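You operate a simulated robot arm through the tools that you are given. There is no shell and no other tool.

You are at the controls of a simulated robot arm. One attempt, no reset.

Task
Rub off the water ring, slide the red coaster over the spot and stand the tumbler on it.
Fine: put the pad back. Set down upright: tumbler. What is to be rubbed or washed off counts as gone when no trace of it is left.

Only the result counts: the job must be done as asked and must still hold three seconds after the hand-in. Knocking over, shifting, dropping, spilling or breaking anything else fails it.

Robot
A 6-joint arm with a two-finger gripper, fixed in place. Base frame: the origin is on the floor under the middle of its stand, x ahead of it, y to its left, z up; the work surface is at about z = 0.8. Units: m, degrees, N and s.
It reaches about 1.206 m from its shoulder. Its first joint turns from -166.0 to 166.0 degrees. Payload 2.45 kg.
The tool frame sits at the grasp point between the pads (the TCP): z along the fingers, y along the line on which they close. The tips reach 0.02 m beyond it. The gripper opens to 0.14 m; its body begins 0.168 m behind the TCP.
Orientation is told as [roll, pitch, yaw] about the base's x, y, z axes, in that order, counted from this pose: with the fingers straight down and closing along the base's y, the tool's x points along the base's -x, its y along +y and its z along -z.

Tools
- The arm moves only by the tool move_arm. Its argument "increments" is a list that holds one entry, the list of rows, each a list of 7 numbers: the turn, a rotation vector about the base's x, y, z in degrees, then the shift along the base's x, y, z in m, then the finger opening in m, from 0 to 0.14. In form: [[[rx, ry, rz, tx, ty, tz, jaw], ...]]. A call has 1 to 20 rows; each row is the pose to reach, as a shift and turn from the pose commanded when the call began. A row lasts 0.2 s, in which the tool goes at most 0.05 m and 8.6 degrees; a call with a longer step from one row to the next is refused whole, and so is a gripper value outside its range. Where a pose cannot be reached the arm comes as near as it can. A force on the tool above 90 N (or 10 N above the force at the start of the call, whichever is more), or a blocked arm, ends the call early, and 0.2 s more pass. Each finger travels about 0.045 m/s and halts on what it meets, pressing with about 29 N; the grip force reading is that of the motor and also rises with nothing between the fingers. The clock runs only during rows and for 0.2 s after the last one: add rows that repeat a pose to give the fingers time. The reply holds the time, the measured pose of the TCP, the force on the tool along the base axes, the opening and the grip force, in the units named above and with some noise, with the torque about the TCP (base axes, N m) and any sound that the robot's microphone picked up, and new pictures: "views" is both (left out), scene, wrist or none.
- Cameras (640 x 400 px; columns grow to the right, rows downward): "scene" is fixed at [0.0518, -0.5012, 1.3813]; the picture's right is [0.79, -0.61, 0.00], its down [-0.19, -0.25, -0.95] and it looks along [0.58, 0.75, -0.31] (base axes); focal length 344 px, centre (320, 200). "wrist" rides on the gripper at [0.078, 0.011, -0.209] in the tool frame; the picture's right is [-0.14, 0.99, 0.00], its down [-0.92, -0.13, -0.37] and it looks along [-0.36, -0.05, 0.93] (tool axes); focal length 280 px, centre (320, 200). There is no depth. A picture from a camera that has moved, and an enlarged one, comes with that camera's place and axes in the base frame and with its lens.
- close_up(camera, box): a new picture of the part [left, top, right, bottom] of that camera's present view, enlarged. It takes no simulated time.
- hand_in(): hands the job in; it is judged then, once.

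Places have to be worked out from the pictures, the camera data and where the tool is seen. Open the gripper and draw the arm clear of the work before you hand the job in, unless the task says otherwise.

The tools are called after "Emit:" by a JSON object that holds its "fn" and its "kwargs". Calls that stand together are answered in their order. move_arm: Moves the arm, as the interface text tells. Its arguments: {"type":"object","properties":{"increments":{"type":"array"},"views":{"type":"string","enum":["both","scene","wrist","none"]}},"required":["increments"]} The other tools are called the same way: close_up (camera, box) takes an enlarged picture of a part of a camera's view; hand_in () hands the job in.

At the start:

```text
time_s: 0.0
tool_pos: [0.5159, 0.3463, 1.0135]
tcp_rot: [0.0, -0.1, 0.0]
ft_force: [-0.5, 0.3, 0.3]
torque: [0.03, 0.0, 0.01]
gripper_width: 0.1402
finger_force: 0.0
```

scene: 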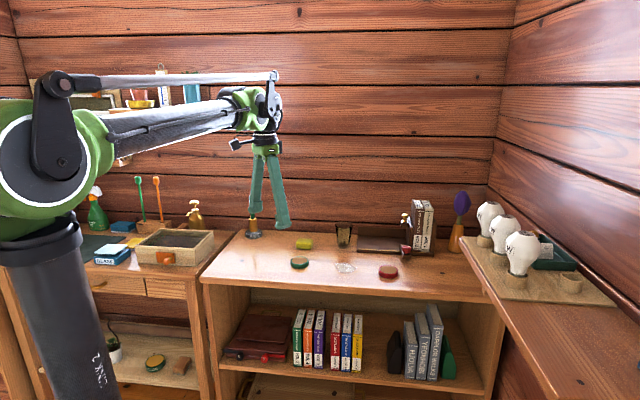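
wrist: 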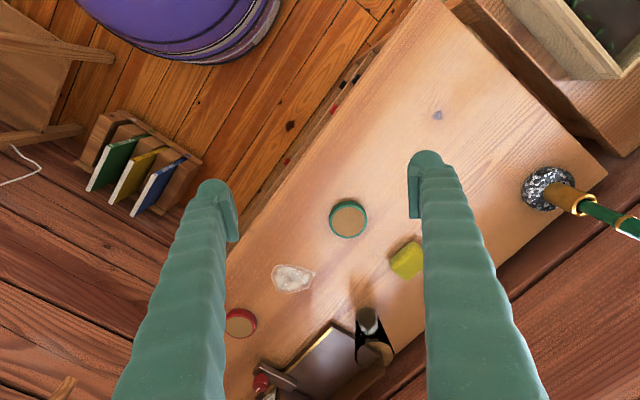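

I'll begin with enlarged views of the work area to identify the pad, ring, coaster and tumbler.

Emit:
{"fn": "close_up", "kwargs": {"camera": "wrist", "box": [200, 180, 460, 400]}}

Emit:
{"fn": "close_up", "kwargs": {"camera": "scene", "box": [220, 190, 480, 310]}}

```text
1.82 times, centred on (330, 290) of wrist
camera zoom: at [0.4363, 0.3574, 1.2219], right [0.14, 0.99, 0.0], down [0.92, -0.13, 0.37], along [0.37, -0.05, -0.93], focal length 510 px, centre (302, 36)
```

zoom: 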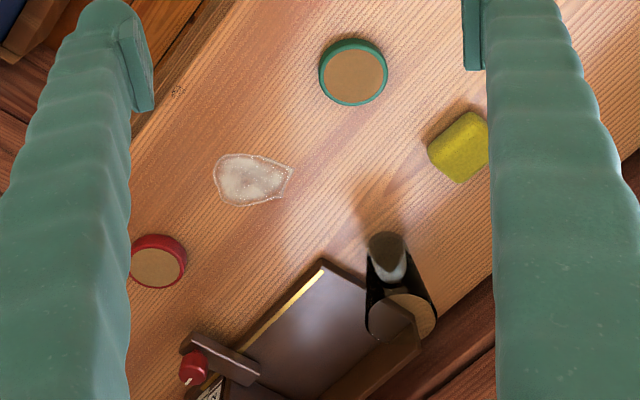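

```text
2.46 times, centred on (350, 250) of scene
camera zoom: at [0.0518, -0.5012, 1.3813], right [0.79, -0.61, 0.0], down [-0.19, -0.25, -0.95], along [0.58, 0.75, -0.31], focal length 848 px, centre (246, 77)
```

zoom: 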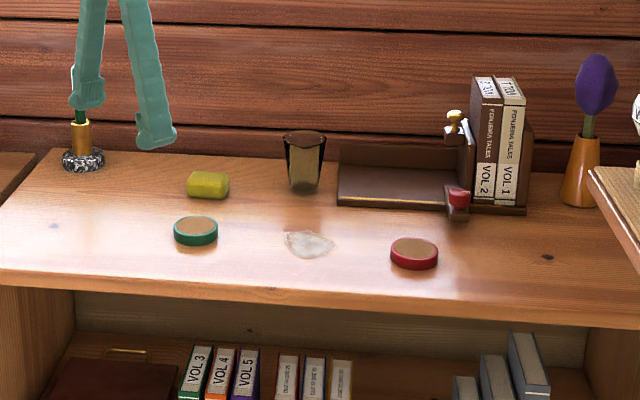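

The white patch between the coasters looks like the water ring, and the yellow block may be the pad. I'll zoom in on the candidates for a more certain identification.

Emit:
{"fn": "close_up", "kwargs": {"camera": "scene", "box": [280, 215, 420, 302]}}

Emit:
{"fn": "close_up", "kwargs": {"camera": "scene", "box": [60, 170, 240, 282]}}

Emit:
{"fn": "close_up", "kwargs": {"camera": "wrist", "box": [330, 230, 430, 300]}}

Emit:
{"fn": "close_up", "kwargs": {"camera": "wrist", "box": [240, 290, 400, 390]}}

```text
4.57 times, centred on (350, 258) of scene
camera zoom: at [0.0518, -0.5012, 1.3813], right [0.79, -0.61, 0.0], down [-0.19, -0.25, -0.95], along [0.58, 0.75, -0.31], focal length 1574 px, centre (183, -67)
```

zoom: 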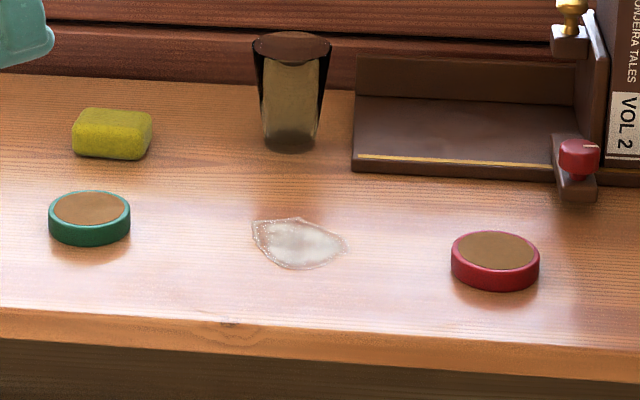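

```text
3.56 times, centred on (150, 226) of scene
camera zoom: at [0.0518, -0.5012, 1.3813], right [0.79, -0.61, 0.0], down [-0.19, -0.25, -0.95], along [0.58, 0.75, -0.31], focal length 1224 px, centre (924, 108)
```

zoom: 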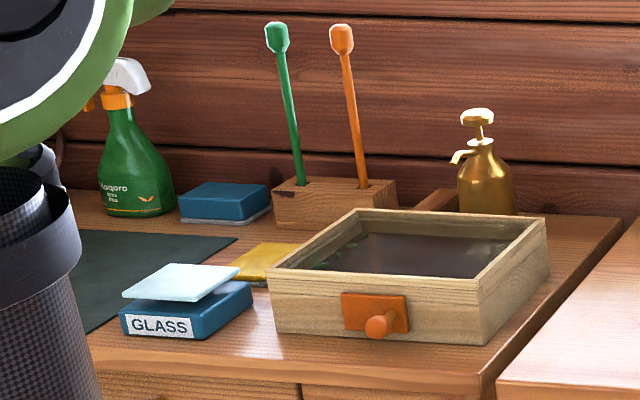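

```text
5.71 times, centred on (380, 265) of wrist
camera zoom: at [0.4363, 0.3574, 1.2219], right [0.14, 0.99, 0.0], down [0.92, -0.13, 0.37], along [0.37, -0.05, -0.93], focal length 1602 px, centre (-23, -171)
```

zoom: 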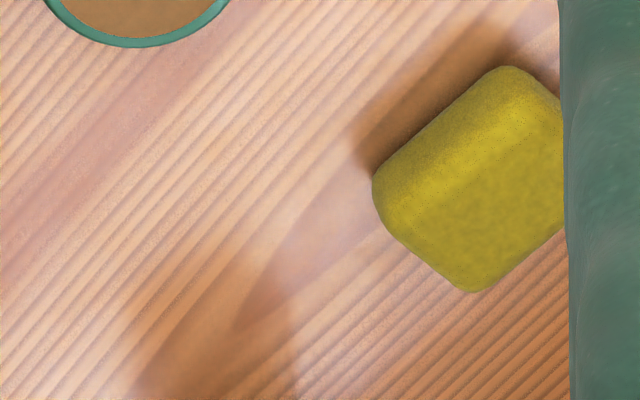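

```text
4.00 times, centred on (320, 340) of wrist
camera zoom: at [0.4363, 0.3574, 1.2219], right [0.14, 0.99, 0.0], down [0.92, -0.13, 0.37], along [0.37, -0.05, -0.93], focal length 1122 px, centre (320, -360)
```

zoom: 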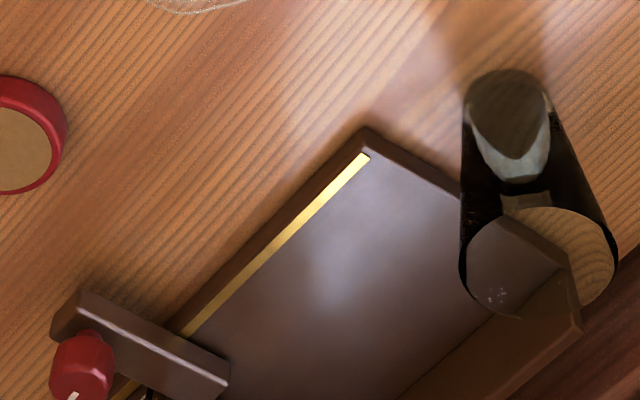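

The yellow block beside the ring is the sponge pad, at about (0.73, 0.47), lying aligned with the table, whose long axis is near -49°. I'll move above it at a safe height with the fingers turned across its short side and check.

Emit:
{"fn": "move_arm", "kwargs": {"increments": [[[0, 0, -7, 0.03, 0.017, 0, 0.14], [0, 0, -14, 0.06, 0.035, 0, 0.14], [0, 0, -21, 0.09, 0.053, 0, 0.14], [0, 0, -28, 0.12, 0.07, 0, 0.14], [0, 0, -35, 0.15, 0.088, 0, 0.14], [0, 0, -42, 0.18, 0.106, 0, 0.14], [0, 0, -49, 0.214, 0.124, 0, 0.14], [0, 0, -49, 0.214, 0.124, 0, 0.14]]]}}

```text
time_s: 1.8
tool_pos: [0.73, 0.4729, 1.014]
tcp_rot: [0.0, -0.1, -49.2]
ft_force: [-0.2, 0.1, -0.8]
torque: [0.01, 0.0, 0.02]
gripper_width: 0.14
finger_force: 0.1
camera wrist: at [0.686, 0.538, 1.2222], right [0.84, 0.54, 0.0], down [0.51, -0.78, 0.37], along [0.2, -0.31, -0.93], focal length 280 px, centre (320, 200)
```

scene: 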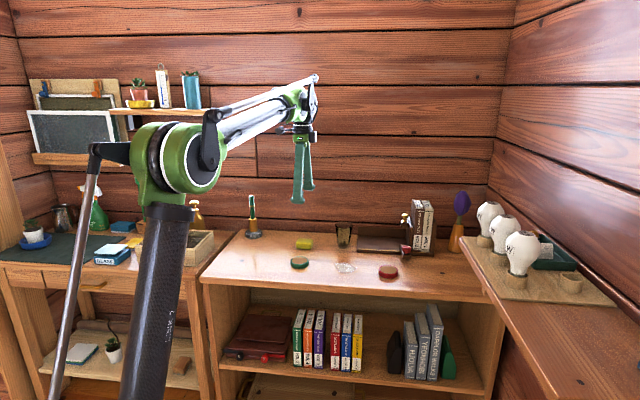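
wrist: 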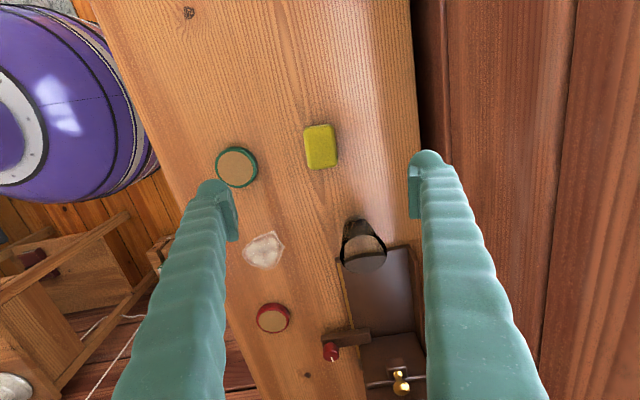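

The view is now lined up with the table, and the pad is seen nearly square on. I'll enlarge to measure pad, ring, coaster and tumbler.

Emit:
{"fn": "close_up", "kwargs": {"camera": "wrist", "box": [260, 100, 380, 175]}}

Emit:
{"fn": "close_up", "kwargs": {"camera": "wrist", "box": [200, 200, 440, 350]}}

```text
5.33 times, centred on (320, 138) of wrist
camera zoom: at [0.686, 0.538, 1.2222], right [0.84, 0.54, 0.0], down [0.51, -0.78, 0.37], along [0.2, -0.31, -0.93], focal length 1495 px, centre (320, 533)
```

zoom: 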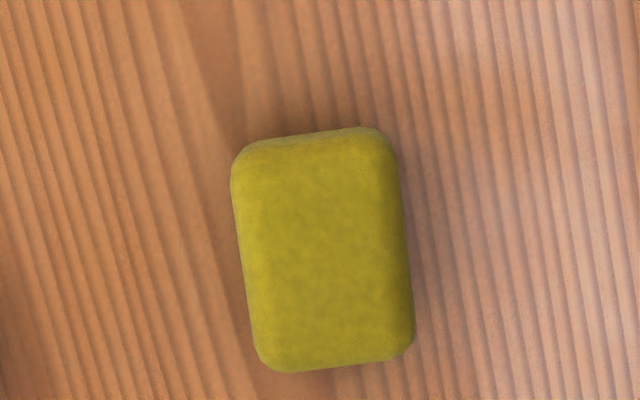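

```text
2.67 times, centred on (320, 275) of wrist
camera zoom: at [0.686, 0.538, 1.2222], right [0.84, 0.54, 0.0], down [0.51, -0.78, 0.37], along [0.2, -0.31, -0.93], focal length 748 px, centre (320, 0)
```

zoom: 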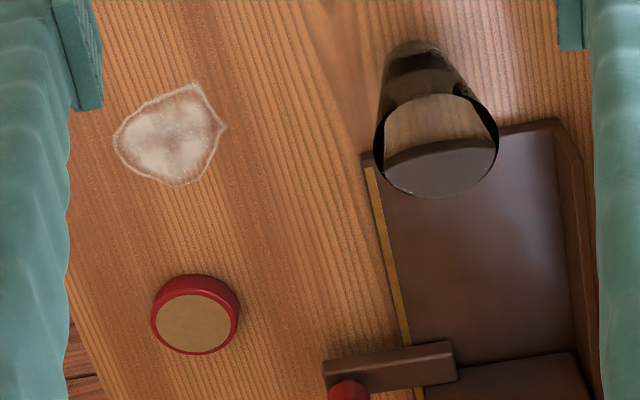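

The pad's centre works out to about (0.728, 0.475), roughly 0.06 x 0.04 x 0.03 m, its long axis square to the finger line. I'll lower to just above it with the fingers narrowed, and check before going down.

Emit:
{"fn": "move_arm", "kwargs": {"increments": [[[0, 0, 0, -0.001, 0.001, -0.035, 0.12], [0, 0, 0, -0.002, 0.002, -0.07, 0.1], [0, 0, 0, -0.002, 0.002, -0.1, 0.085], [0, 0, 0, -0.002, 0.002, -0.13, 0.08], [0, 0, 0, -0.002, 0.002, -0.13, 0.08]]]}}

```text
time_s: 3.0
tool_pos: [0.7252, 0.472, 0.883]
tcp_rot: [0.0, -0.1, -49.0]
ft_force: [0.7, -0.1, -1.2]
torque: [0.04, 0.02, 0.02]
gripper_width: 0.0799
finger_force: 0.1
camera wrist: at [0.6828, 0.538, 1.0914], right [0.84, 0.55, 0.0], down [0.51, -0.78, 0.37], along [0.2, -0.31, -0.93], focal length 280 px, centre (320, 200)
```

scene: 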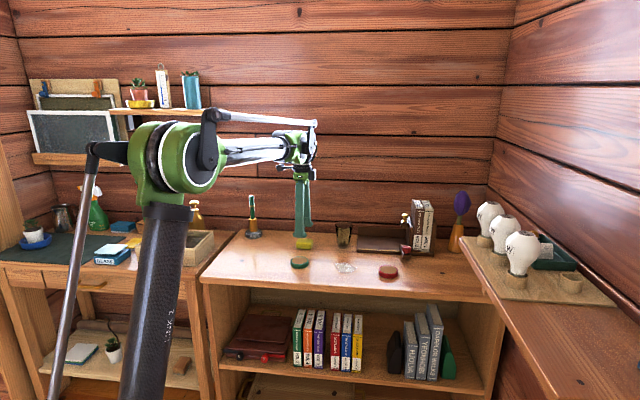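
wrist: 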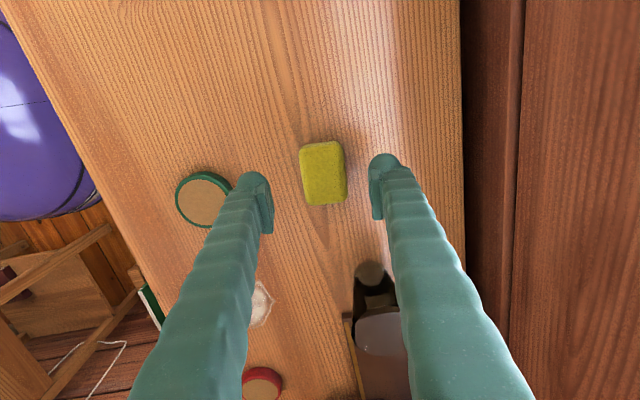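

The pad lies centred between the fingers, its centre near (0.727, 0.476). I'll lower until the tips are about 1 cm above the table and close on it.

Emit:
{"fn": "move_arm", "kwargs": {"increments": [[[0, 0, 0, 0.001, 0.003, -0.025, 0.08], [0, 0, 0, 0.001, 0.003, -0.04, 0.08], [0, 0, 0, 0.001, 0.003, -0.05, 0.08], [0, 0, 0, 0.001, 0.003, -0.05, 0.08], [0, 0, 0, 0.001, 0.003, -0.05, 0.05], [0, 0, 0, 0.001, 0.003, -0.05, 0.03], [0, 0, 0, 0.001, 0.003, -0.05, 0.02], [0, 0, 0, 0.001, 0.003, -0.05, 0.02], [0, 0, 0, 0.001, 0.003, -0.05, 0.02], [0, 0, 0, 0.001, 0.003, -0.05, 0.02]]]}}

```text
time_s: 5.2
tool_pos: [0.7271, 0.477, 0.8341]
tcp_rot: [-0.1, -0.1, -49.0]
ft_force: [0.2, 0.2, -0.1]
torque: [0.03, -0.04, 0.03]
gripper_width: 0.0435
finger_force: 28.7
camera wrist: at [0.684, 0.5419, 1.0421], right [0.84, 0.55, 0.0], down [0.51, -0.78, 0.37], along [0.2, -0.31, -0.93], focal length 280 px, centre (320, 200)
```

scene: 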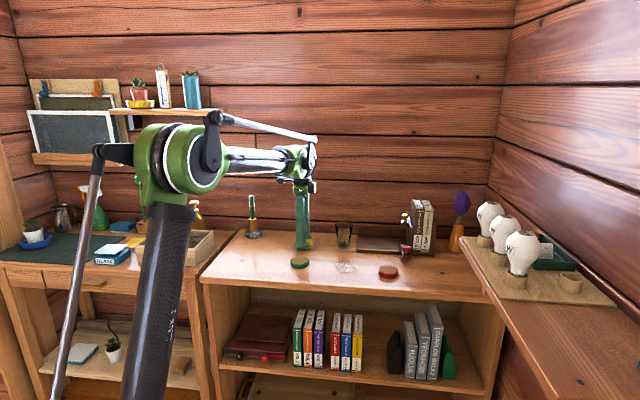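
wrist: 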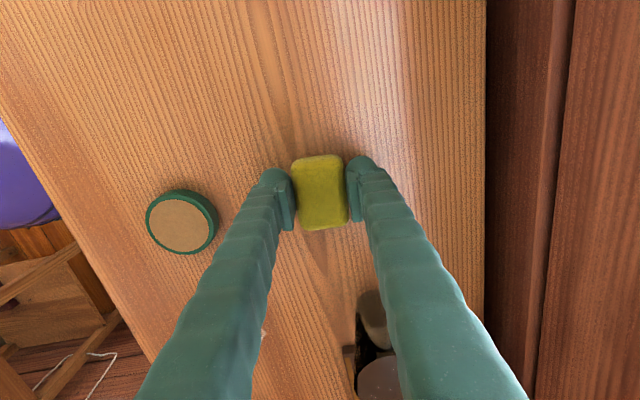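

The pad is gripped at 0.0435 m wide. I'll lift it 8 cm, carry it across to above the ring at about (0.747, 0.268) and look before pressing.

Emit:
{"fn": "move_arm", "kwargs": {"increments": [[[0, 0, 0, 0, 0, 0.02, 0.02], [0, 0, 0, 0, 0, 0.05, 0.02], [0, 0, 0, 0, 0, 0.08, 0.02], [0, 0, 0, 0.004, -0.042, 0.08, 0.02], [0, 0, 0, 0.008, -0.084, 0.08, 0.02], [0, 0, 0, 0.012, -0.126, 0.08, 0.02], [0, 0, 0, 0.016, -0.168, 0.08, 0.02], [0, 0, 0, 0.02, -0.209, 0.08, 0.02], [0, 0, 0, 0.02, -0.209, 0.08, 0.02]]]}}

```text
time_s: 7.2
tool_pos: [0.7479, 0.2678, 0.9157]
tcp_rot: [0.0, 0.0, -49.0]
ft_force: [0.6, -1.0, -0.3]
torque: [-0.01, 0.0, 0.01]
gripper_width: 0.0434
finger_force: 29.0
camera wrist: at [0.7028, 0.3329, 1.1236], right [0.84, 0.55, 0.0], down [0.51, -0.78, 0.37], along [0.2, -0.31, -0.93], focal length 280 px, centre (320, 200)
```

scene: 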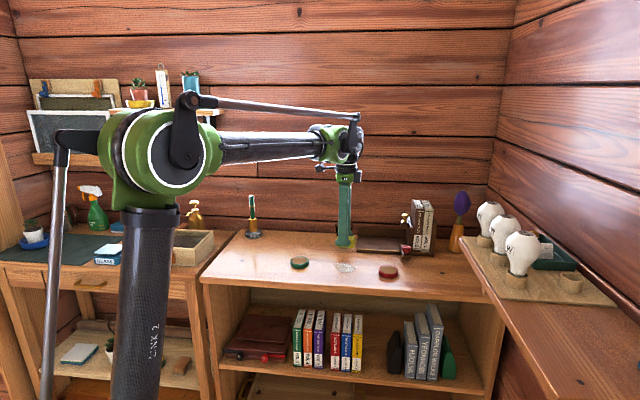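
wrist: 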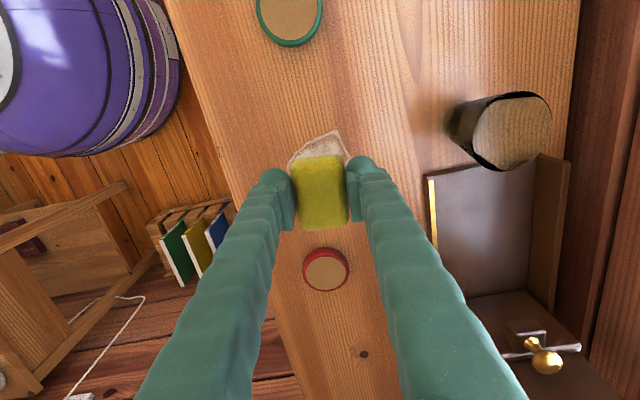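

The pad is over the ring, and the coaster and tumbler are well clear. I'll lower it to touch the table and press lightly, reading the force.

Emit:
{"fn": "move_arm", "kwargs": {"increments": [[[0, 0, 0, 0, 0, -0.04, 0.02], [0, 0, 0, 0, 0, -0.07, 0.02], [0, 0, 0, 0, 0, -0.08, 0.02], [0, 0, 0, 0, 0, -0.082, 0.02], [0, 0, 0, 0, 0, -0.084, 0.02], [0, 0, 0, 0, 0, -0.084, 0.02]]]}}

```text
time_s: 8.6
tool_pos: [0.7475, 0.268, 0.8297]
tcp_rot: [0.0, -0.1, -49.0]
ft_force: [8.9, 9.3, 43.6]
torque: [0.25, -0.24, 0.02]
gripper_width: 0.0432
finger_force: 29.0
camera wrist: at [0.7029, 0.3333, 1.0384], right [0.84, 0.55, 0.0], down [0.51, -0.78, 0.37], along [0.2, -0.31, -0.93], focal length 280 px, centre (320, 200)
```

scene: 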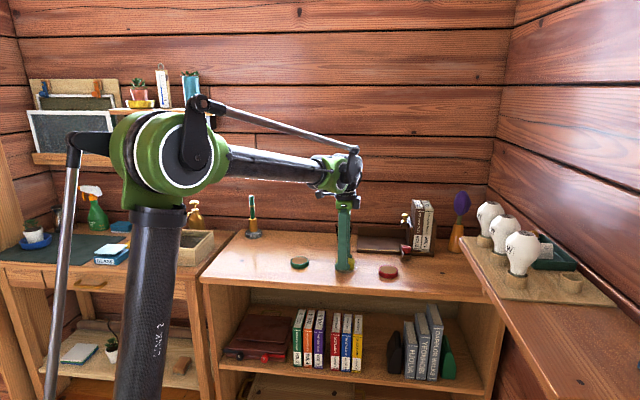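
wrist: 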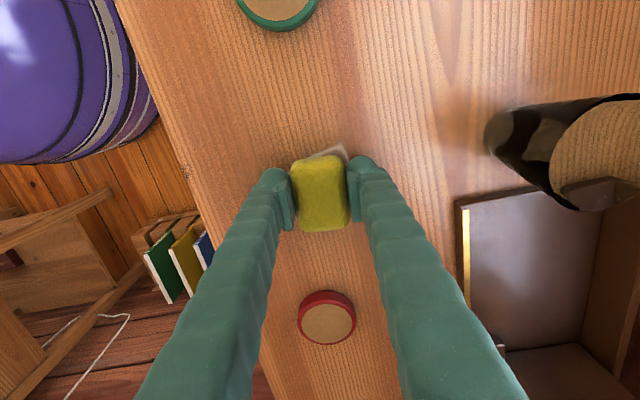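

The press reads about 44 N, which is more than needed. I'll ease up 2 mm and rub in zigzag strokes that cover the whole mark.

Emit:
{"fn": "move_arm", "kwargs": {"increments": [[[0, 0, 0, 0, 0, 0.002, 0.02], [0, 0, 0, -0.018, -0.006, 0.002, 0.02], [0, 0, 0, -0.0362, -0.0117, 0.002, 0.02], [0, 0, 0, -0.023, -0.0002, 0.002, 0.02], [0, 0, 0, -0.0098, 0.0113, 0.002, 0.02], [0, 0, 0, 0.0034, 0.0228, 0.002, 0.02], [0, 0, 0, 0.0166, 0.0343, 0.002, 0.02], [0, 0, 0, 0.0297, 0.0192, 0.002, 0.02], [0, 0, 0, 0.0165, 0.0077, 0.002, 0.02], [0, 0, 0, 0.0033, -0.0038, 0.002, 0.02], [0, 0, 0, -0.0099, -0.0153, 0.002, 0.02], [0, 0, 0, -0.0231, -0.0268, 0.002, 0.02], [0, 0, 0, -0.01, -0.0419, 0.002, 0.02], [0, 0, 0, 0.0032, -0.0304, 0.002, 0.02], [0, 0, 0, 0.0164, -0.0189, 0.002, 0.02], [0, 0, 0, 0.0296, -0.0074, 0.002, 0.02], [0, 0, 0, 0.0428, 0.0041, 0.002, 0.02]]]}}

```text
time_s: 12.2
tool_pos: [0.791, 0.2709, 0.8316]
tcp_rot: [-0.1, -0.1, -49.1]
ft_force: [-0.7, -0.5, 0.1]
torque: [0.0, -0.05, 0.01]
gripper_width: 0.0431
finger_force: 28.9
camera wrist: at [0.7469, 0.3371, 1.0405], right [0.84, 0.55, 0.0], down [0.51, -0.78, 0.37], along [0.2, -0.31, -0.93], focal length 280 px, centre (320, 200)
```

scene: 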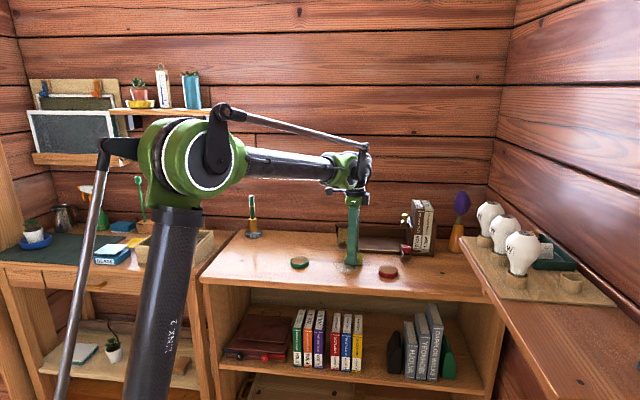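
wrist: 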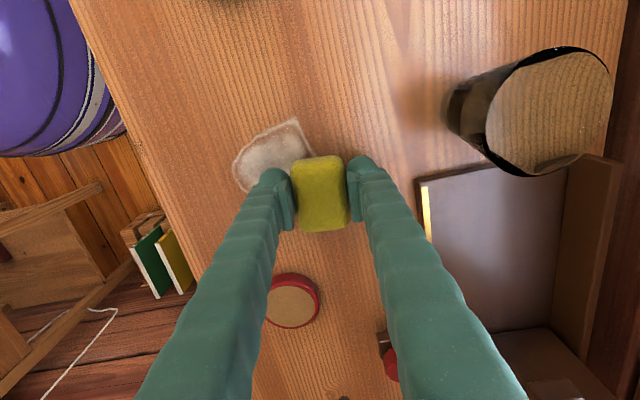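

The 2 mm lift took all the load off, so the mark is still there. I'll press down about 1 mm, make one stroke back, and check the force and effect.

Emit:
{"fn": "move_arm", "kwargs": {"increments": [[[0, 0, 0, 0, 0, -0.0006, 0.02], [0, 0, 0, 0, 0, -0.0012, 0.02], [0, 0, 0, -0.0132, -0.0115, -0.0012, 0.02], [0, 0, 0, -0.0264, -0.023, -0.0012, 0.02], [0, 0, 0, -0.0396, -0.0345, -0.0012, 0.02], [0, 0, 0, -0.0528, -0.046, -0.0012, 0.02]]]}}

```text
time_s: 13.6
tool_pos: [0.7395, 0.2269, 0.8315]
tcp_rot: [0.0, -0.2, -49.0]
ft_force: [2.0, 2.6, 9.9]
torque: [0.04, -0.04, 0.03]
gripper_width: 0.0435
finger_force: 29.1
camera wrist: at [0.695, 0.2911, 1.0385], right [0.84, 0.55, 0.0], down [0.51, -0.78, 0.37], along [0.2, -0.31, -0.93], focal length 280 px, centre (320, 200)
```

scene: 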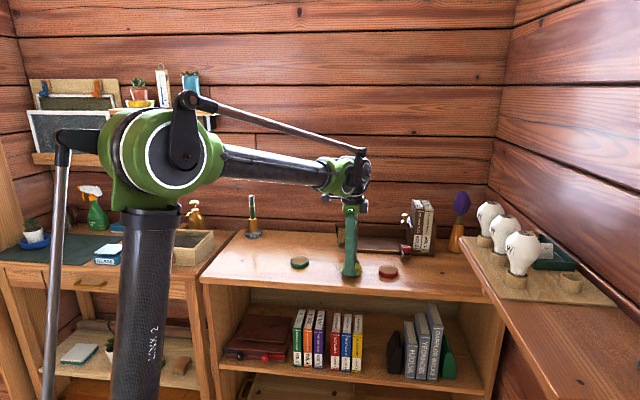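
wrist: 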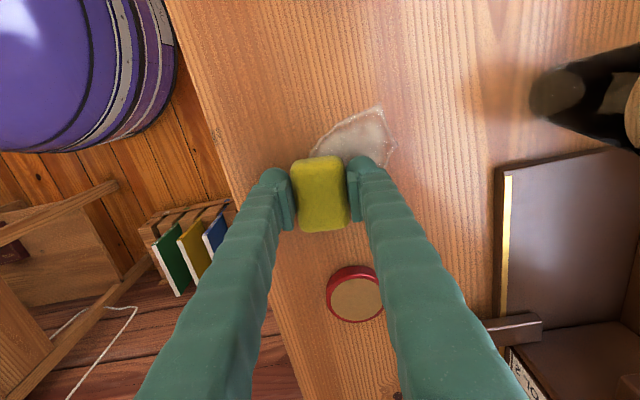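

About 10 N now, steady through the stroke. I'll add a little pressure (0.6 mm) and zigzag over the full mark.

Emit:
{"fn": "move_arm", "kwargs": {"increments": [[[0, 0, 0, 0, 0, -0.0006, 0.02], [0, 0, 0, 0.0113, 0.0099, -0.0006, 0.02], [0, 0, 0, 0.0264, 0.023, -0.0006, 0.02], [0, 0, 0, 0.0415, 0.0361, -0.0006, 0.02], [0, 0, 0, 0.0566, 0.0492, -0.0006, 0.02], [0, 0, 0, 0.0468, 0.0606, -0.0006, 0.02], [0, 0, 0, 0.0317, 0.0475, -0.0006, 0.02], [0, 0, 0, 0.0166, 0.0344, -0.0006, 0.02], [0, 0, 0, 0.0015, 0.0213, -0.0006, 0.02], [0, 0, 0, -0.0136, 0.0082, -0.0006, 0.02], [0, 0, 0, -0.0235, 0.0195, -0.0006, 0.02], [0, 0, 0, -0.0084, 0.0326, -0.0006, 0.02], [0, 0, 0, 0.0067, 0.0457, -0.0006, 0.02], [0, 0, 0, 0.0218, 0.0588, -0.0006, 0.02], [0, 0, 0, 0.0369, 0.0719, -0.0006, 0.02], [0, 0, 0, 0.0271, 0.0832, -0.0006, 0.02], [0, 0, 0, 0.012, 0.0701, -0.0006, 0.02], [0, 0, 0, -0.0031, 0.057, -0.0006, 0.02], [0, 0, 0, -0.0182, 0.0439, -0.0006, 0.02], [0, 0, 0, -0.0333, 0.0308, -0.0006, 0.02]]]}}

```text
time_s: 17.8
tool_pos: [0.7046, 0.2566, 0.8299]
tcp_rot: [0.0, -0.1, -49.0]
ft_force: [2.1, 2.6, 11.6]
torque: [0.05, -0.06, 0.05]
gripper_width: 0.0434
finger_force: 29.2
camera wrist: at [0.6614, 0.3216, 1.038], right [0.84, 0.55, 0.0], down [0.51, -0.78, 0.37], along [0.2, -0.31, -0.93], focal length 280 px, centre (320, 200)
```

scene: 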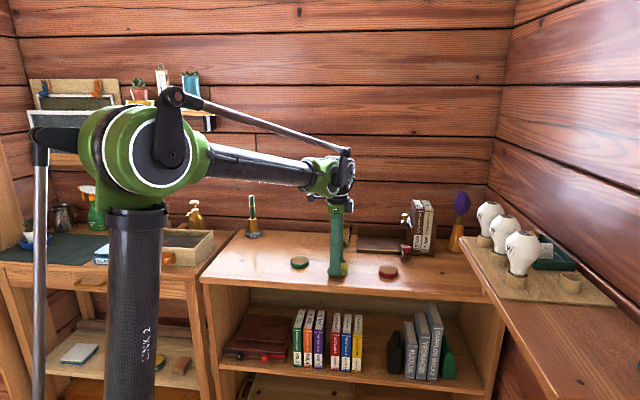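
wrist: 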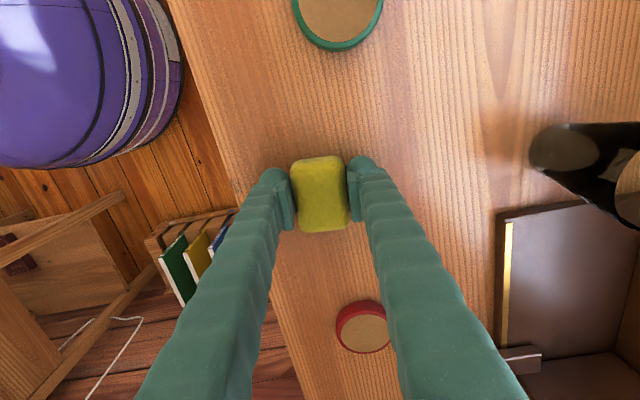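

Most of the mark looks gone. I'll lift the pad and move it aside to see the whole spot.

Emit:
{"fn": "move_arm", "kwargs": {"increments": [[[0, 0, 0, 0, 0, 0.03, 0.02], [0, 0, 0, 0, 0.01, 0.07, 0.02], [0, 0, 0, 0.005, 0.05, 0.085, 0.02], [0, 0, 0, 0.01, 0.09, 0.085, 0.02], [0, 0, 0, 0.015, 0.13, 0.085, 0.02], [0, 0, 0, 0.015, 0.13, 0.085, 0.02]]]}}

Emit:
{"fn": "close_up", "kwargs": {"camera": "scene", "box": [300, 240, 420, 315]}}

Emit:
{"fn": "close_up", "kwargs": {"camera": "wrist", "box": [180, 180, 440, 343]}}

```text
time_s: 19.2
tool_pos: [0.7189, 0.3878, 0.9153]
tcp_rot: [0.1, 0.0, -49.0]
ft_force: [-0.4, 0.4, -0.7]
torque: [0.0, -0.01, -0.03]
gripper_width: 0.0435
finger_force: 28.6
camera wrist: at [0.6747, 0.4529, 1.1229], right [0.84, 0.55, 0.0], down [0.51, -0.78, 0.37], along [0.2, -0.31, -0.93], focal length 280 px, centre (320, 200)
```

scene: 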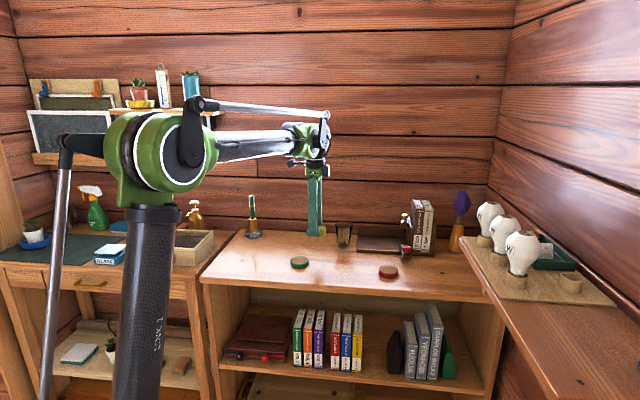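
wrist: 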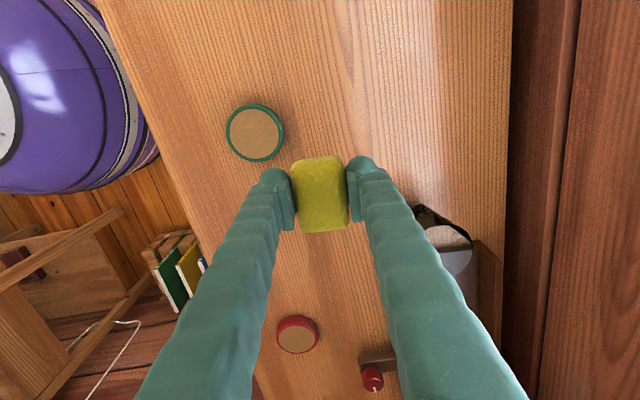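

```text
5.33 times, centred on (360, 278) of scene
camera zoom: at [0.0518, -0.5012, 1.3813], right [0.79, -0.61, 0.0], down [-0.19, -0.25, -0.95], along [0.58, 0.75, -0.31], focal length 1837 px, centre (107, -213)
```

zoom: 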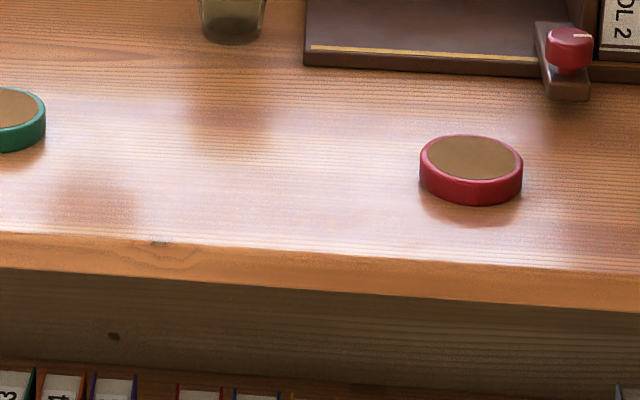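

```text
2.45 times, centred on (310, 262) of wrist
camera zoom: at [0.6747, 0.4529, 1.1229], right [0.84, 0.55, 0.0], down [0.51, -0.78, 0.37], along [0.2, -0.31, -0.93], focal length 688 px, centre (344, 49)
```

zoom: 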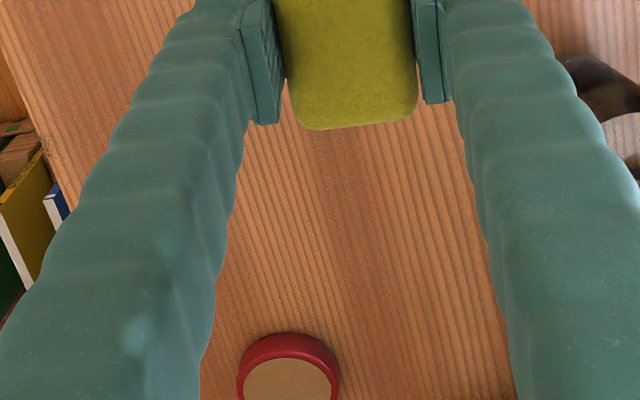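

The mark looks gone from both views, but reflections could hide a faint remainder. I'll do a second full pass with strokes along the other direction.

Emit:
{"fn": "move_arm", "kwargs": {"increments": [[[0, 0, 0, -0.005, -0.045, 0, 0.02], [0, 0, 0, -0.01, -0.09, -0.02, 0.02], [0, 0, 0, -0.015, -0.13, -0.04, 0.02], [0, 0, 0, -0.015, -0.13, -0.078, 0.02], [0, 0, 0, -0.015, -0.13, -0.0853, 0.02], [0, 0, 0, 0.0014, -0.1489, -0.0853, 0.02], [0, 0, 0, 0.0178, -0.1678, -0.0853, 0.02], [0, 0, 0, 0.0329, -0.1547, -0.0853, 0.02], [0, 0, 0, 0.0165, -0.1358, -0.0853, 0.02], [0, 0, 0, 0.0001, -0.1169, -0.0853, 0.02], [0, 0, 0, 0.0152, -0.1038, -0.0853, 0.02], [0, 0, 0, 0.0316, -0.1227, -0.0853, 0.02], [0, 0, 0, 0.048, -0.1416, -0.0853, 0.02], [0, 0, 0, 0.0631, -0.1285, -0.0853, 0.02], [0, 0, 0, 0.0467, -0.1096, -0.0853, 0.02], [0, 0, 0, 0.0303, -0.0907, -0.0853, 0.02], [0, 0, 0, 0.0454, -0.0776, -0.0853, 0.02], [0, 0, 0, 0.0618, -0.0965, -0.0853, 0.02], [0, 0, 0, 0.0782, -0.1154, -0.0853, 0.02]]]}}

Emit:
{"fn": "close_up", "kwargs": {"camera": "wrist", "box": [180, 80, 400, 218]}}

```text
time_s: 23.2
tool_pos: [0.7972, 0.2723, 0.8297]
tcp_rot: [0.0, -0.1, -49.0]
ft_force: [-0.2, 0.0, -1.2]
torque: [-0.03, 0.03, 0.02]
gripper_width: 0.0435
finger_force: 29.0
camera wrist: at [0.7541, 0.3364, 1.0384], right [0.84, 0.55, 0.0], down [0.51, -0.78, 0.37], along [0.2, -0.31, -0.93], focal length 280 px, centre (320, 200)
```

scene: 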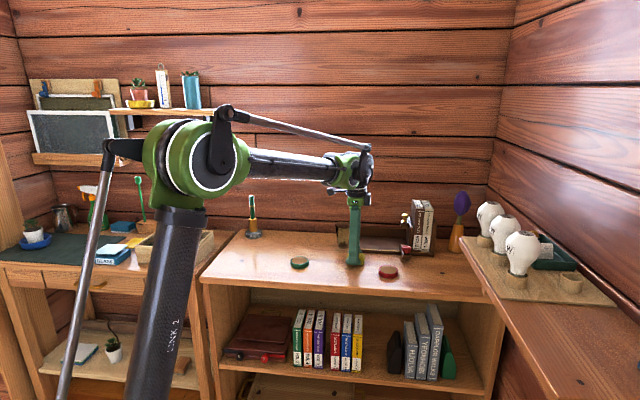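
wrist: 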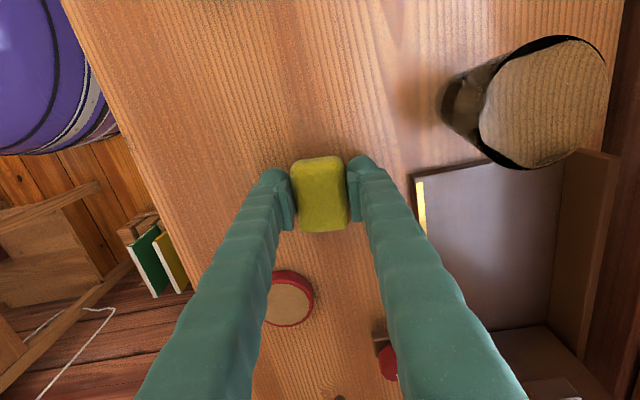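

```text
2.90 times, centred on (290, 149) of wrist
camera zoom: at [0.7541, 0.3364, 1.0384], right [0.84, 0.55, 0.0], down [0.51, -0.78, 0.37], along [0.2, -0.31, -0.93], focal length 813 px, centre (407, 348)
```

zoom: 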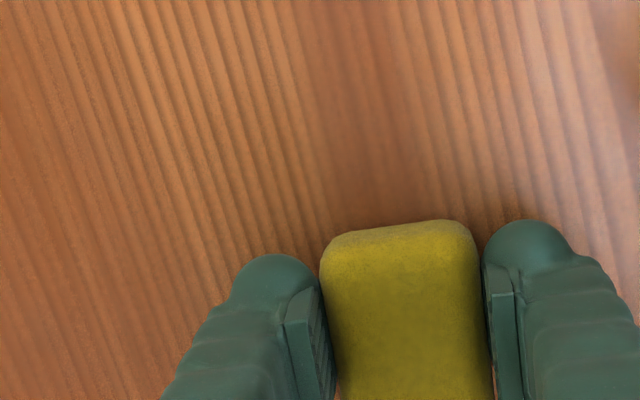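

The spot is clean. Now I'll carry the pad back to its old place, lifting high enough to clear the tumbler, and lower it to just above the table there.

Emit:
{"fn": "move_arm", "kwargs": {"increments": [[[0, 0, 0, 0, 0, 0.04, 0.02], [0, 0, 0, -0.02, 0, 0.08, 0.02], [0, 0, 0, -0.045, 0.015, 0.12, 0.02], [0, 0, 0, -0.06, 0.06, 0.12, 0.02], [0, 0, 0, -0.07, 0.107, 0.12, 0.02], [0, 0, 0, -0.07, 0.155, 0.12, 0.02], [0, 0, 0, -0.07, 0.2, 0.12, 0.02], [0, 0, 0, -0.0699, 0.2055, 0.08, 0.02], [0, 0, 0, -0.0699, 0.2055, 0.04, 0.02], [0, 0, 0, -0.0699, 0.2055, 0.012, 0.02], [0, 0, 0, -0.0699, 0.2055, 0.0035, 0.02], [0, 0, 0, -0.0699, 0.2055, 0.0021, 0.02], [0, 0, 0, -0.0699, 0.2055, 0.0021, 0.02]]]}}

```text
time_s: 26.0
tool_pos: [0.7303, 0.4759, 0.8313]
tcp_rot: [0.0, -0.2, -48.9]
ft_force: [0.9, -1.1, -0.6]
torque: [0.0, 0.0, 0.0]
gripper_width: 0.0434
finger_force: 29.3
camera wrist: at [0.6851, 0.5417, 1.039], right [0.84, 0.55, 0.0], down [0.51, -0.78, 0.37], along [0.2, -0.31, -0.93], focal length 280 px, centre (320, 200)
```

scene: 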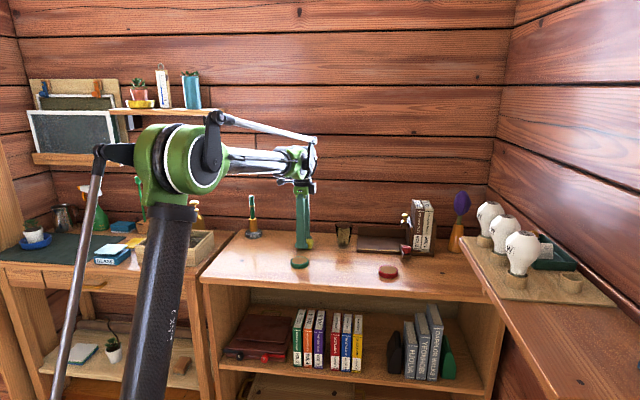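
wrist: 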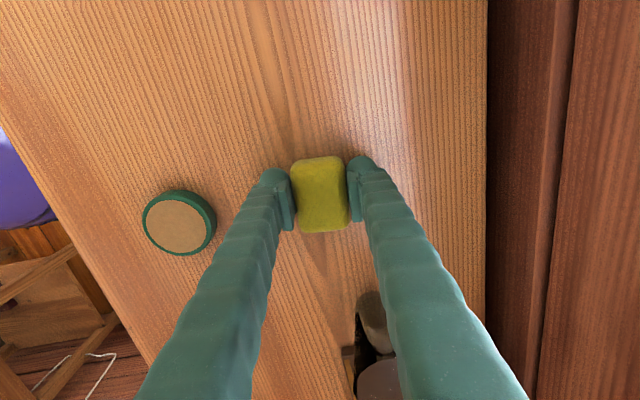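

Back over the old place with no contact force yet. I'll lower in small steps until touch.

Emit:
{"fn": "move_arm", "kwargs": {"increments": [[[0, 0, 0, 0, 0, -0.0008, 0.02], [0, 0, 0, 0, 0, -0.0016, 0.02], [0, 0, 0, 0, 0, -0.0016, 0.02]]], "views": "none"}}

```text
time_s: 26.8
tool_pos: [0.7283, 0.4755, 0.8302]
tcp_rot: [0.0, -0.1, -49.1]
ft_force: [1.6, 1.0, 2.8]
torque: [0.03, -0.02, -0.05]
gripper_width: 0.0434
finger_force: 29.1
```

Light contact (about 3 N), so the pad is on the table. I'll open gently, then raise straight up and look at the spot.

Emit:
{"fn": "move_arm", "kwargs": {"increments": [[[0, 0, 0, 0, 0, 0, 0.05], [0, 0, 0, 0, 0, 0, 0.06], [0, 0, 0, 0, 0, 0, 0.075], [0, 0, 0, 0, 0, 0, 0.08], [0, 0, 0, 0, 0, 0, 0.08], [0, 0, 0, 0, 0, 0.02, 0.08], [0, 0, 0, 0, 0, 0.06, 0.08], [0, 0, 0, 0, 0, 0.1, 0.08], [0, 0, 0, 0, 0, 0.14, 0.08], [0, 0, 0, 0, 0, 0.18, 0.08], [0, 0, 0, 0, 0, 0.18, 0.08]]]}}

Emit:
{"fn": "close_up", "kwargs": {"camera": "wrist", "box": [200, 130, 440, 330]}}

Emit:
{"fn": "close_up", "kwargs": {"camera": "scene", "box": [280, 215, 420, 302]}}

```text
time_s: 29.2
tool_pos: [0.7296, 0.4766, 1.0095]
tcp_rot: [0.1, -0.2, -49.0]
ft_force: [-1.3, 1.0, 1.0]
torque: [0.02, 0.01, -0.01]
gripper_width: 0.0797
finger_force: 0.1
camera wrist: at [0.6858, 0.5415, 1.2181], right [0.84, 0.55, 0.0], down [0.51, -0.78, 0.37], along [0.2, -0.31, -0.93], focal length 280 px, centre (320, 200)
```

scene: 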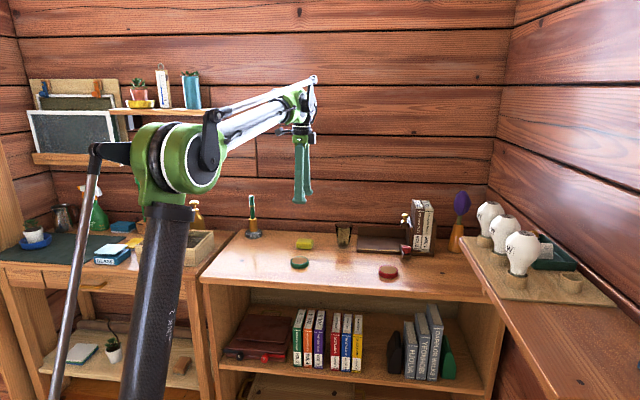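
wrist: 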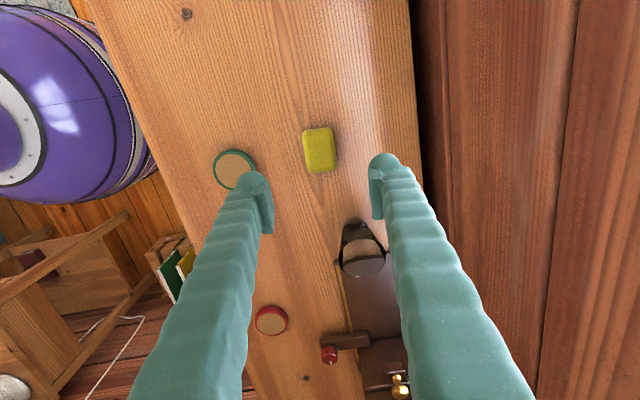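

```text
2.00 times, centred on (320, 230) of wrist
camera zoom: at [0.6858, 0.5415, 1.2181], right [0.84, 0.55, 0.0], down [0.51, -0.78, 0.37], along [0.2, -0.31, -0.93], focal length 561 px, centre (320, 140)
```

zoom: 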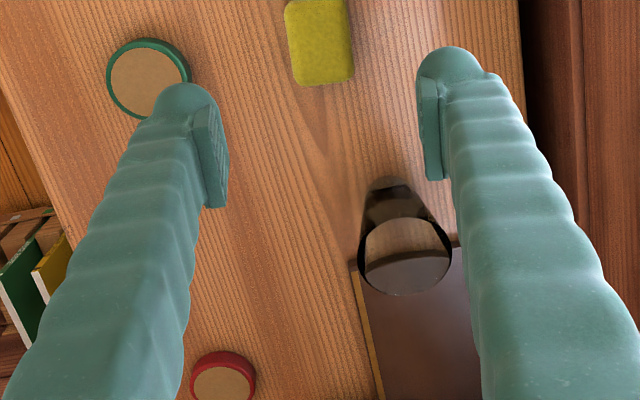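

```text
4.57 times, centred on (350, 258) of scene
camera zoom: at [0.0518, -0.5012, 1.3813], right [0.79, -0.61, 0.0], down [-0.19, -0.25, -0.95], along [0.58, 0.75, -0.31], focal length 1574 px, centre (183, -67)
```

zoom: 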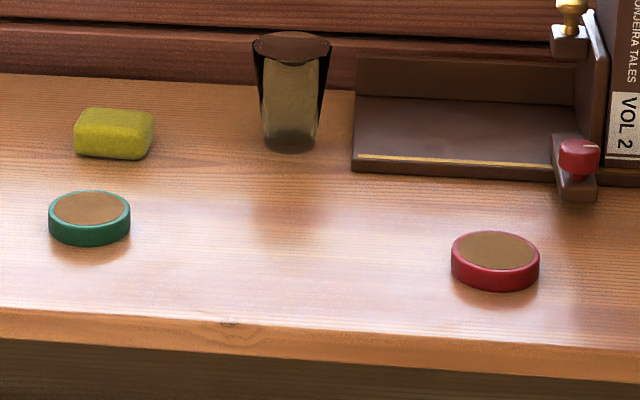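

The mark is gone in both views, and the pad is back in its place. Next I'll move high over the red coaster, estimated at (0.832, 0.153), opening wide.

Emit:
{"fn": "move_arm", "kwargs": {"increments": [[[0, 0, 0, 0.0128, -0.0405, 0, 0.09], [0, 0, 0, 0.0255, -0.081, 0, 0.1], [0, 0, 0, 0.038, -0.1215, 0, 0.12], [0, 0, 0, 0.051, -0.162, 0, 0.14], [0, 0, 0, 0.064, -0.2025, 0, 0.14], [0, 0, 0, 0.077, -0.243, 0, 0.14], [0, 0, 0, 0.09, -0.2835, 0, 0.14], [0, 0, 0, 0.102, -0.324, 0, 0.14], [0, 0, 0, 0.102, -0.324, 0, 0.14]]]}}

Emit:
{"fn": "close_up", "kwargs": {"camera": "wrist", "box": [230, 90, 410, 210]}}

Emit:
{"fn": "close_up", "kwargs": {"camera": "wrist", "box": [220, 0, 440, 130]}}

```text
time_s: 31.2
tool_pos: [0.8304, 0.1501, 1.0095]
tcp_rot: [0.0, -0.1, -49.0]
ft_force: [0.1, -0.4, -0.2]
torque: [0.02, -0.02, 0.02]
gripper_width: 0.14
finger_force: 0.0
camera wrist: at [0.786, 0.216, 1.2177], right [0.84, 0.55, 0.0], down [0.51, -0.78, 0.37], along [0.2, -0.31, -0.93], focal length 280 px, centre (320, 200)
```

scene: 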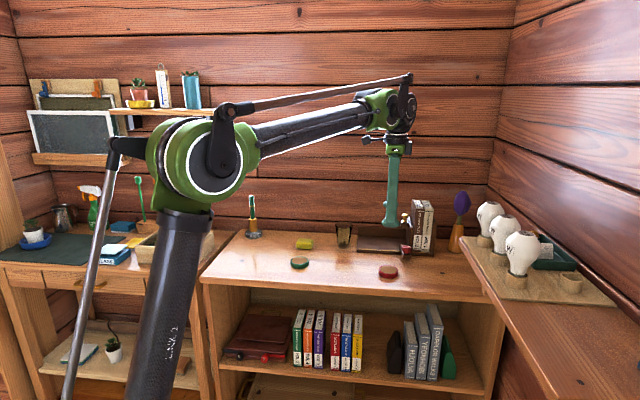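
wrist: 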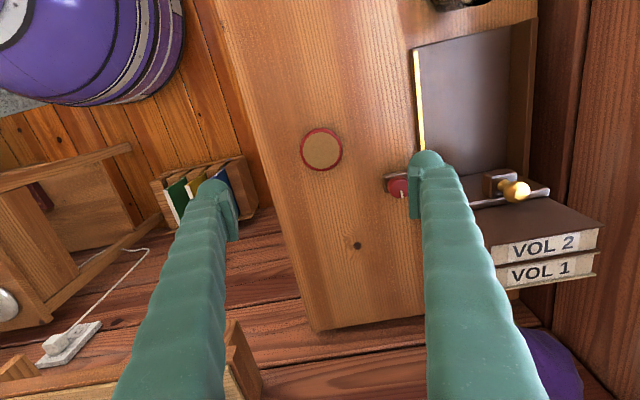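

```text
3.33 times, centred on (320, 150) of wrist
camera zoom: at [0.786, 0.216, 1.2177], right [0.84, 0.55, 0.0], down [0.51, -0.78, 0.37], along [0.2, -0.31, -0.93], focal length 935 px, centre (320, 367)
```

zoom: 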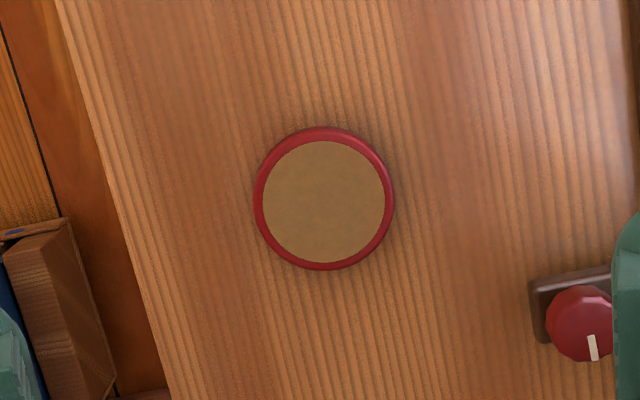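

```text
2.91 times, centred on (330, 65) of wrist
camera zoom: at [0.786, 0.216, 1.2177], right [0.84, 0.55, 0.0], down [0.51, -0.78, 0.37], along [0.2, -0.31, -0.93], focal length 816 px, centre (291, 593)
```

zoom: 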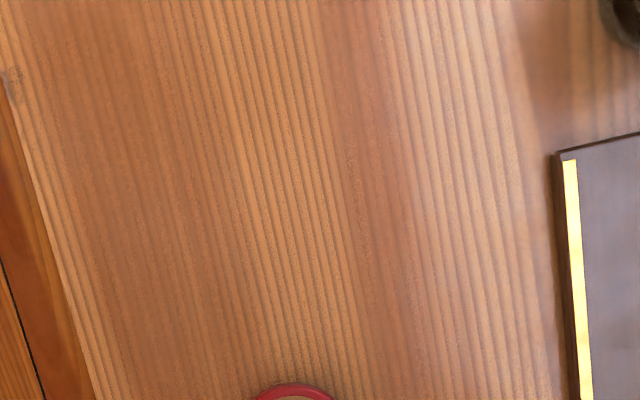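

The spot is visibly clean bare wood. The coaster is nearly under the tool, about 0.06 m wide and some 4 mm further along +u. I'll narrow the fingers to clear the rack knob and descend partway.

Emit:
{"fn": "move_arm", "kwargs": {"increments": [[[0, 0, 0, 0.001, -0.001, 0, 0.12], [0, 0, 0, 0.0026, -0.003, 0, 0.1], [0, 0, 0, 0.0026, -0.003, -0.04, 0.09], [0, 0, 0, 0.0026, -0.003, -0.08, 0.09], [0, 0, 0, 0.0026, -0.003, -0.12, 0.09], [0, 0, 0, 0.0026, -0.003, -0.145, 0.09], [0, 0, 0, 0.0026, -0.003, -0.145, 0.09]]]}}

Emit:
{"fn": "close_up", "kwargs": {"camera": "wrist", "box": [220, 110, 460, 260]}}

```text
time_s: 32.8
tool_pos: [0.8329, 0.1499, 0.8653]
tcp_rot: [-0.1, -0.2, -49.0]
ft_force: [0.1, 0.7, -0.4]
torque: [0.03, -0.01, -0.04]
gripper_width: 0.0899
finger_force: 0.0
camera wrist: at [0.7895, 0.2157, 1.0736], right [0.84, 0.55, 0.0], down [0.51, -0.78, 0.37], along [0.2, -0.31, -0.93], focal length 280 px, centre (320, 200)
```

scene: 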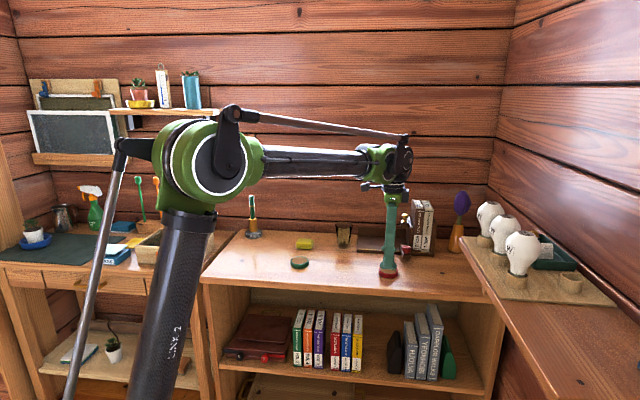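
wrist: 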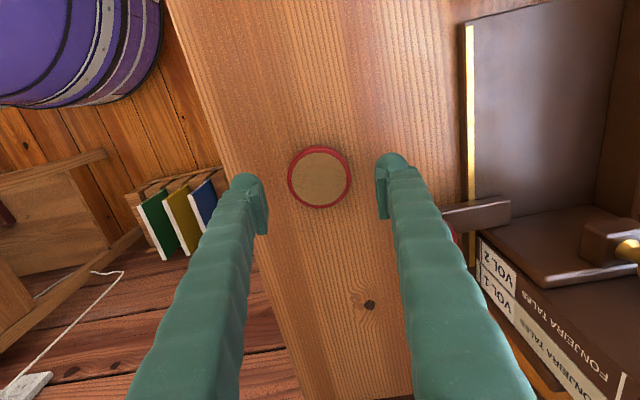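

```text
2.67 times, centred on (340, 185) of wrist
camera zoom: at [0.7895, 0.2157, 1.0736], right [0.84, 0.55, 0.0], down [0.51, -0.78, 0.37], along [0.2, -0.31, -0.93], focal length 748 px, centre (267, 240)
```

zoom: 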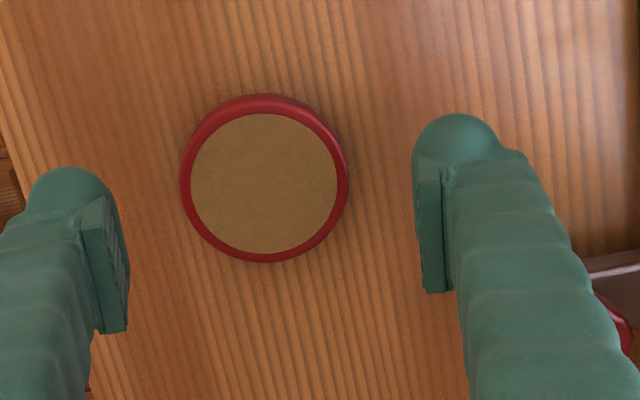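

The coaster sits centred between the fingers at about (0.832, 0.148). I'll go down so the tips are about 5 mm above the table, and close on its rim.

Emit:
{"fn": "move_arm", "kwargs": {"increments": [[[0, 0, 0, -0.001, -0.0015, -0.02, 0.09], [0, 0, 0, -0.001, -0.0015, -0.033, 0.09], [0, 0, 0, -0.001, -0.0015, -0.039, 0.09], [0, 0, 0, -0.001, -0.0015, -0.039, 0.09], [0, 0, 0, -0.001, -0.0015, -0.039, 0.075], [0, 0, 0, -0.001, -0.0015, -0.039, 0.065], [0, 0, 0, -0.001, -0.0015, -0.039, 0.055], [0, 0, 0, -0.001, -0.0015, -0.039, 0.045], [0, 0, 0, -0.001, -0.0015, -0.039, 0.04], [0, 0, 0, -0.001, -0.0015, -0.039, 0.04]]]}}

Emit:
{"fn": "close_up", "kwargs": {"camera": "wrist", "box": [220, 110, 460, 260]}}

Emit:
{"fn": "close_up", "kwargs": {"camera": "scene", "box": [340, 230, 440, 292]}}

```text
time_s: 34.9
tool_pos: [0.8309, 0.1461, 0.834]
tcp_rot: [0.2, -0.4, -49.2]
ft_force: [1.4, -0.7, 101.9]
torque: [0.07, -0.09, 0.02]
gripper_width: 0.0361
finger_force: 29.3
stopped in row 10: the force on the tool passed its limit at 98 N (the readings are from after the stop); the commanded pose is now the measured one
camera wrist: at [0.7856, 0.2124, 1.0428], right [0.84, 0.55, 0.01], down [0.5, -0.78, 0.37], along [0.21, -0.31, -0.93], focal length 280 px, centre (320, 200)
```

scene: 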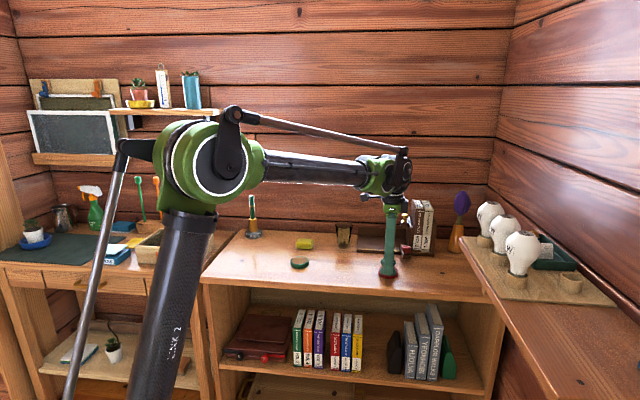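
wrist: 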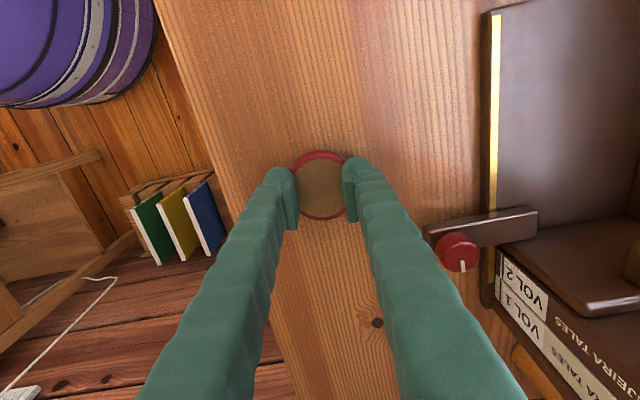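

```text
2.67 times, centred on (340, 185) of wrist
camera zoom: at [0.7856, 0.2124, 1.0428], right [0.84, 0.55, 0.01], down [0.5, -0.78, 0.37], along [0.21, -0.31, -0.93], focal length 748 px, centre (267, 240)
```

zoom: 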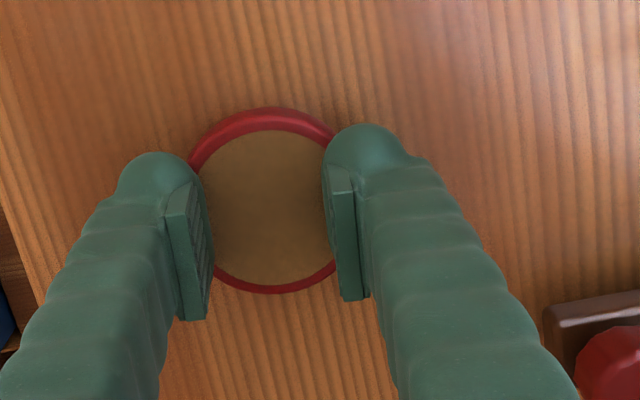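

```text
6.40 times, centred on (390, 261) of scene
camera zoom: at [0.0518, -0.5012, 1.3813], right [0.79, -0.61, 0.0], down [-0.19, -0.25, -0.95], along [0.58, 0.75, -0.31], focal length 2204 px, centre (-128, -190)
```

zoom: 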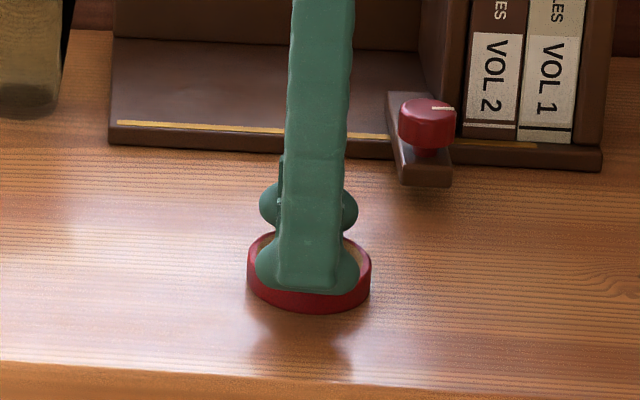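

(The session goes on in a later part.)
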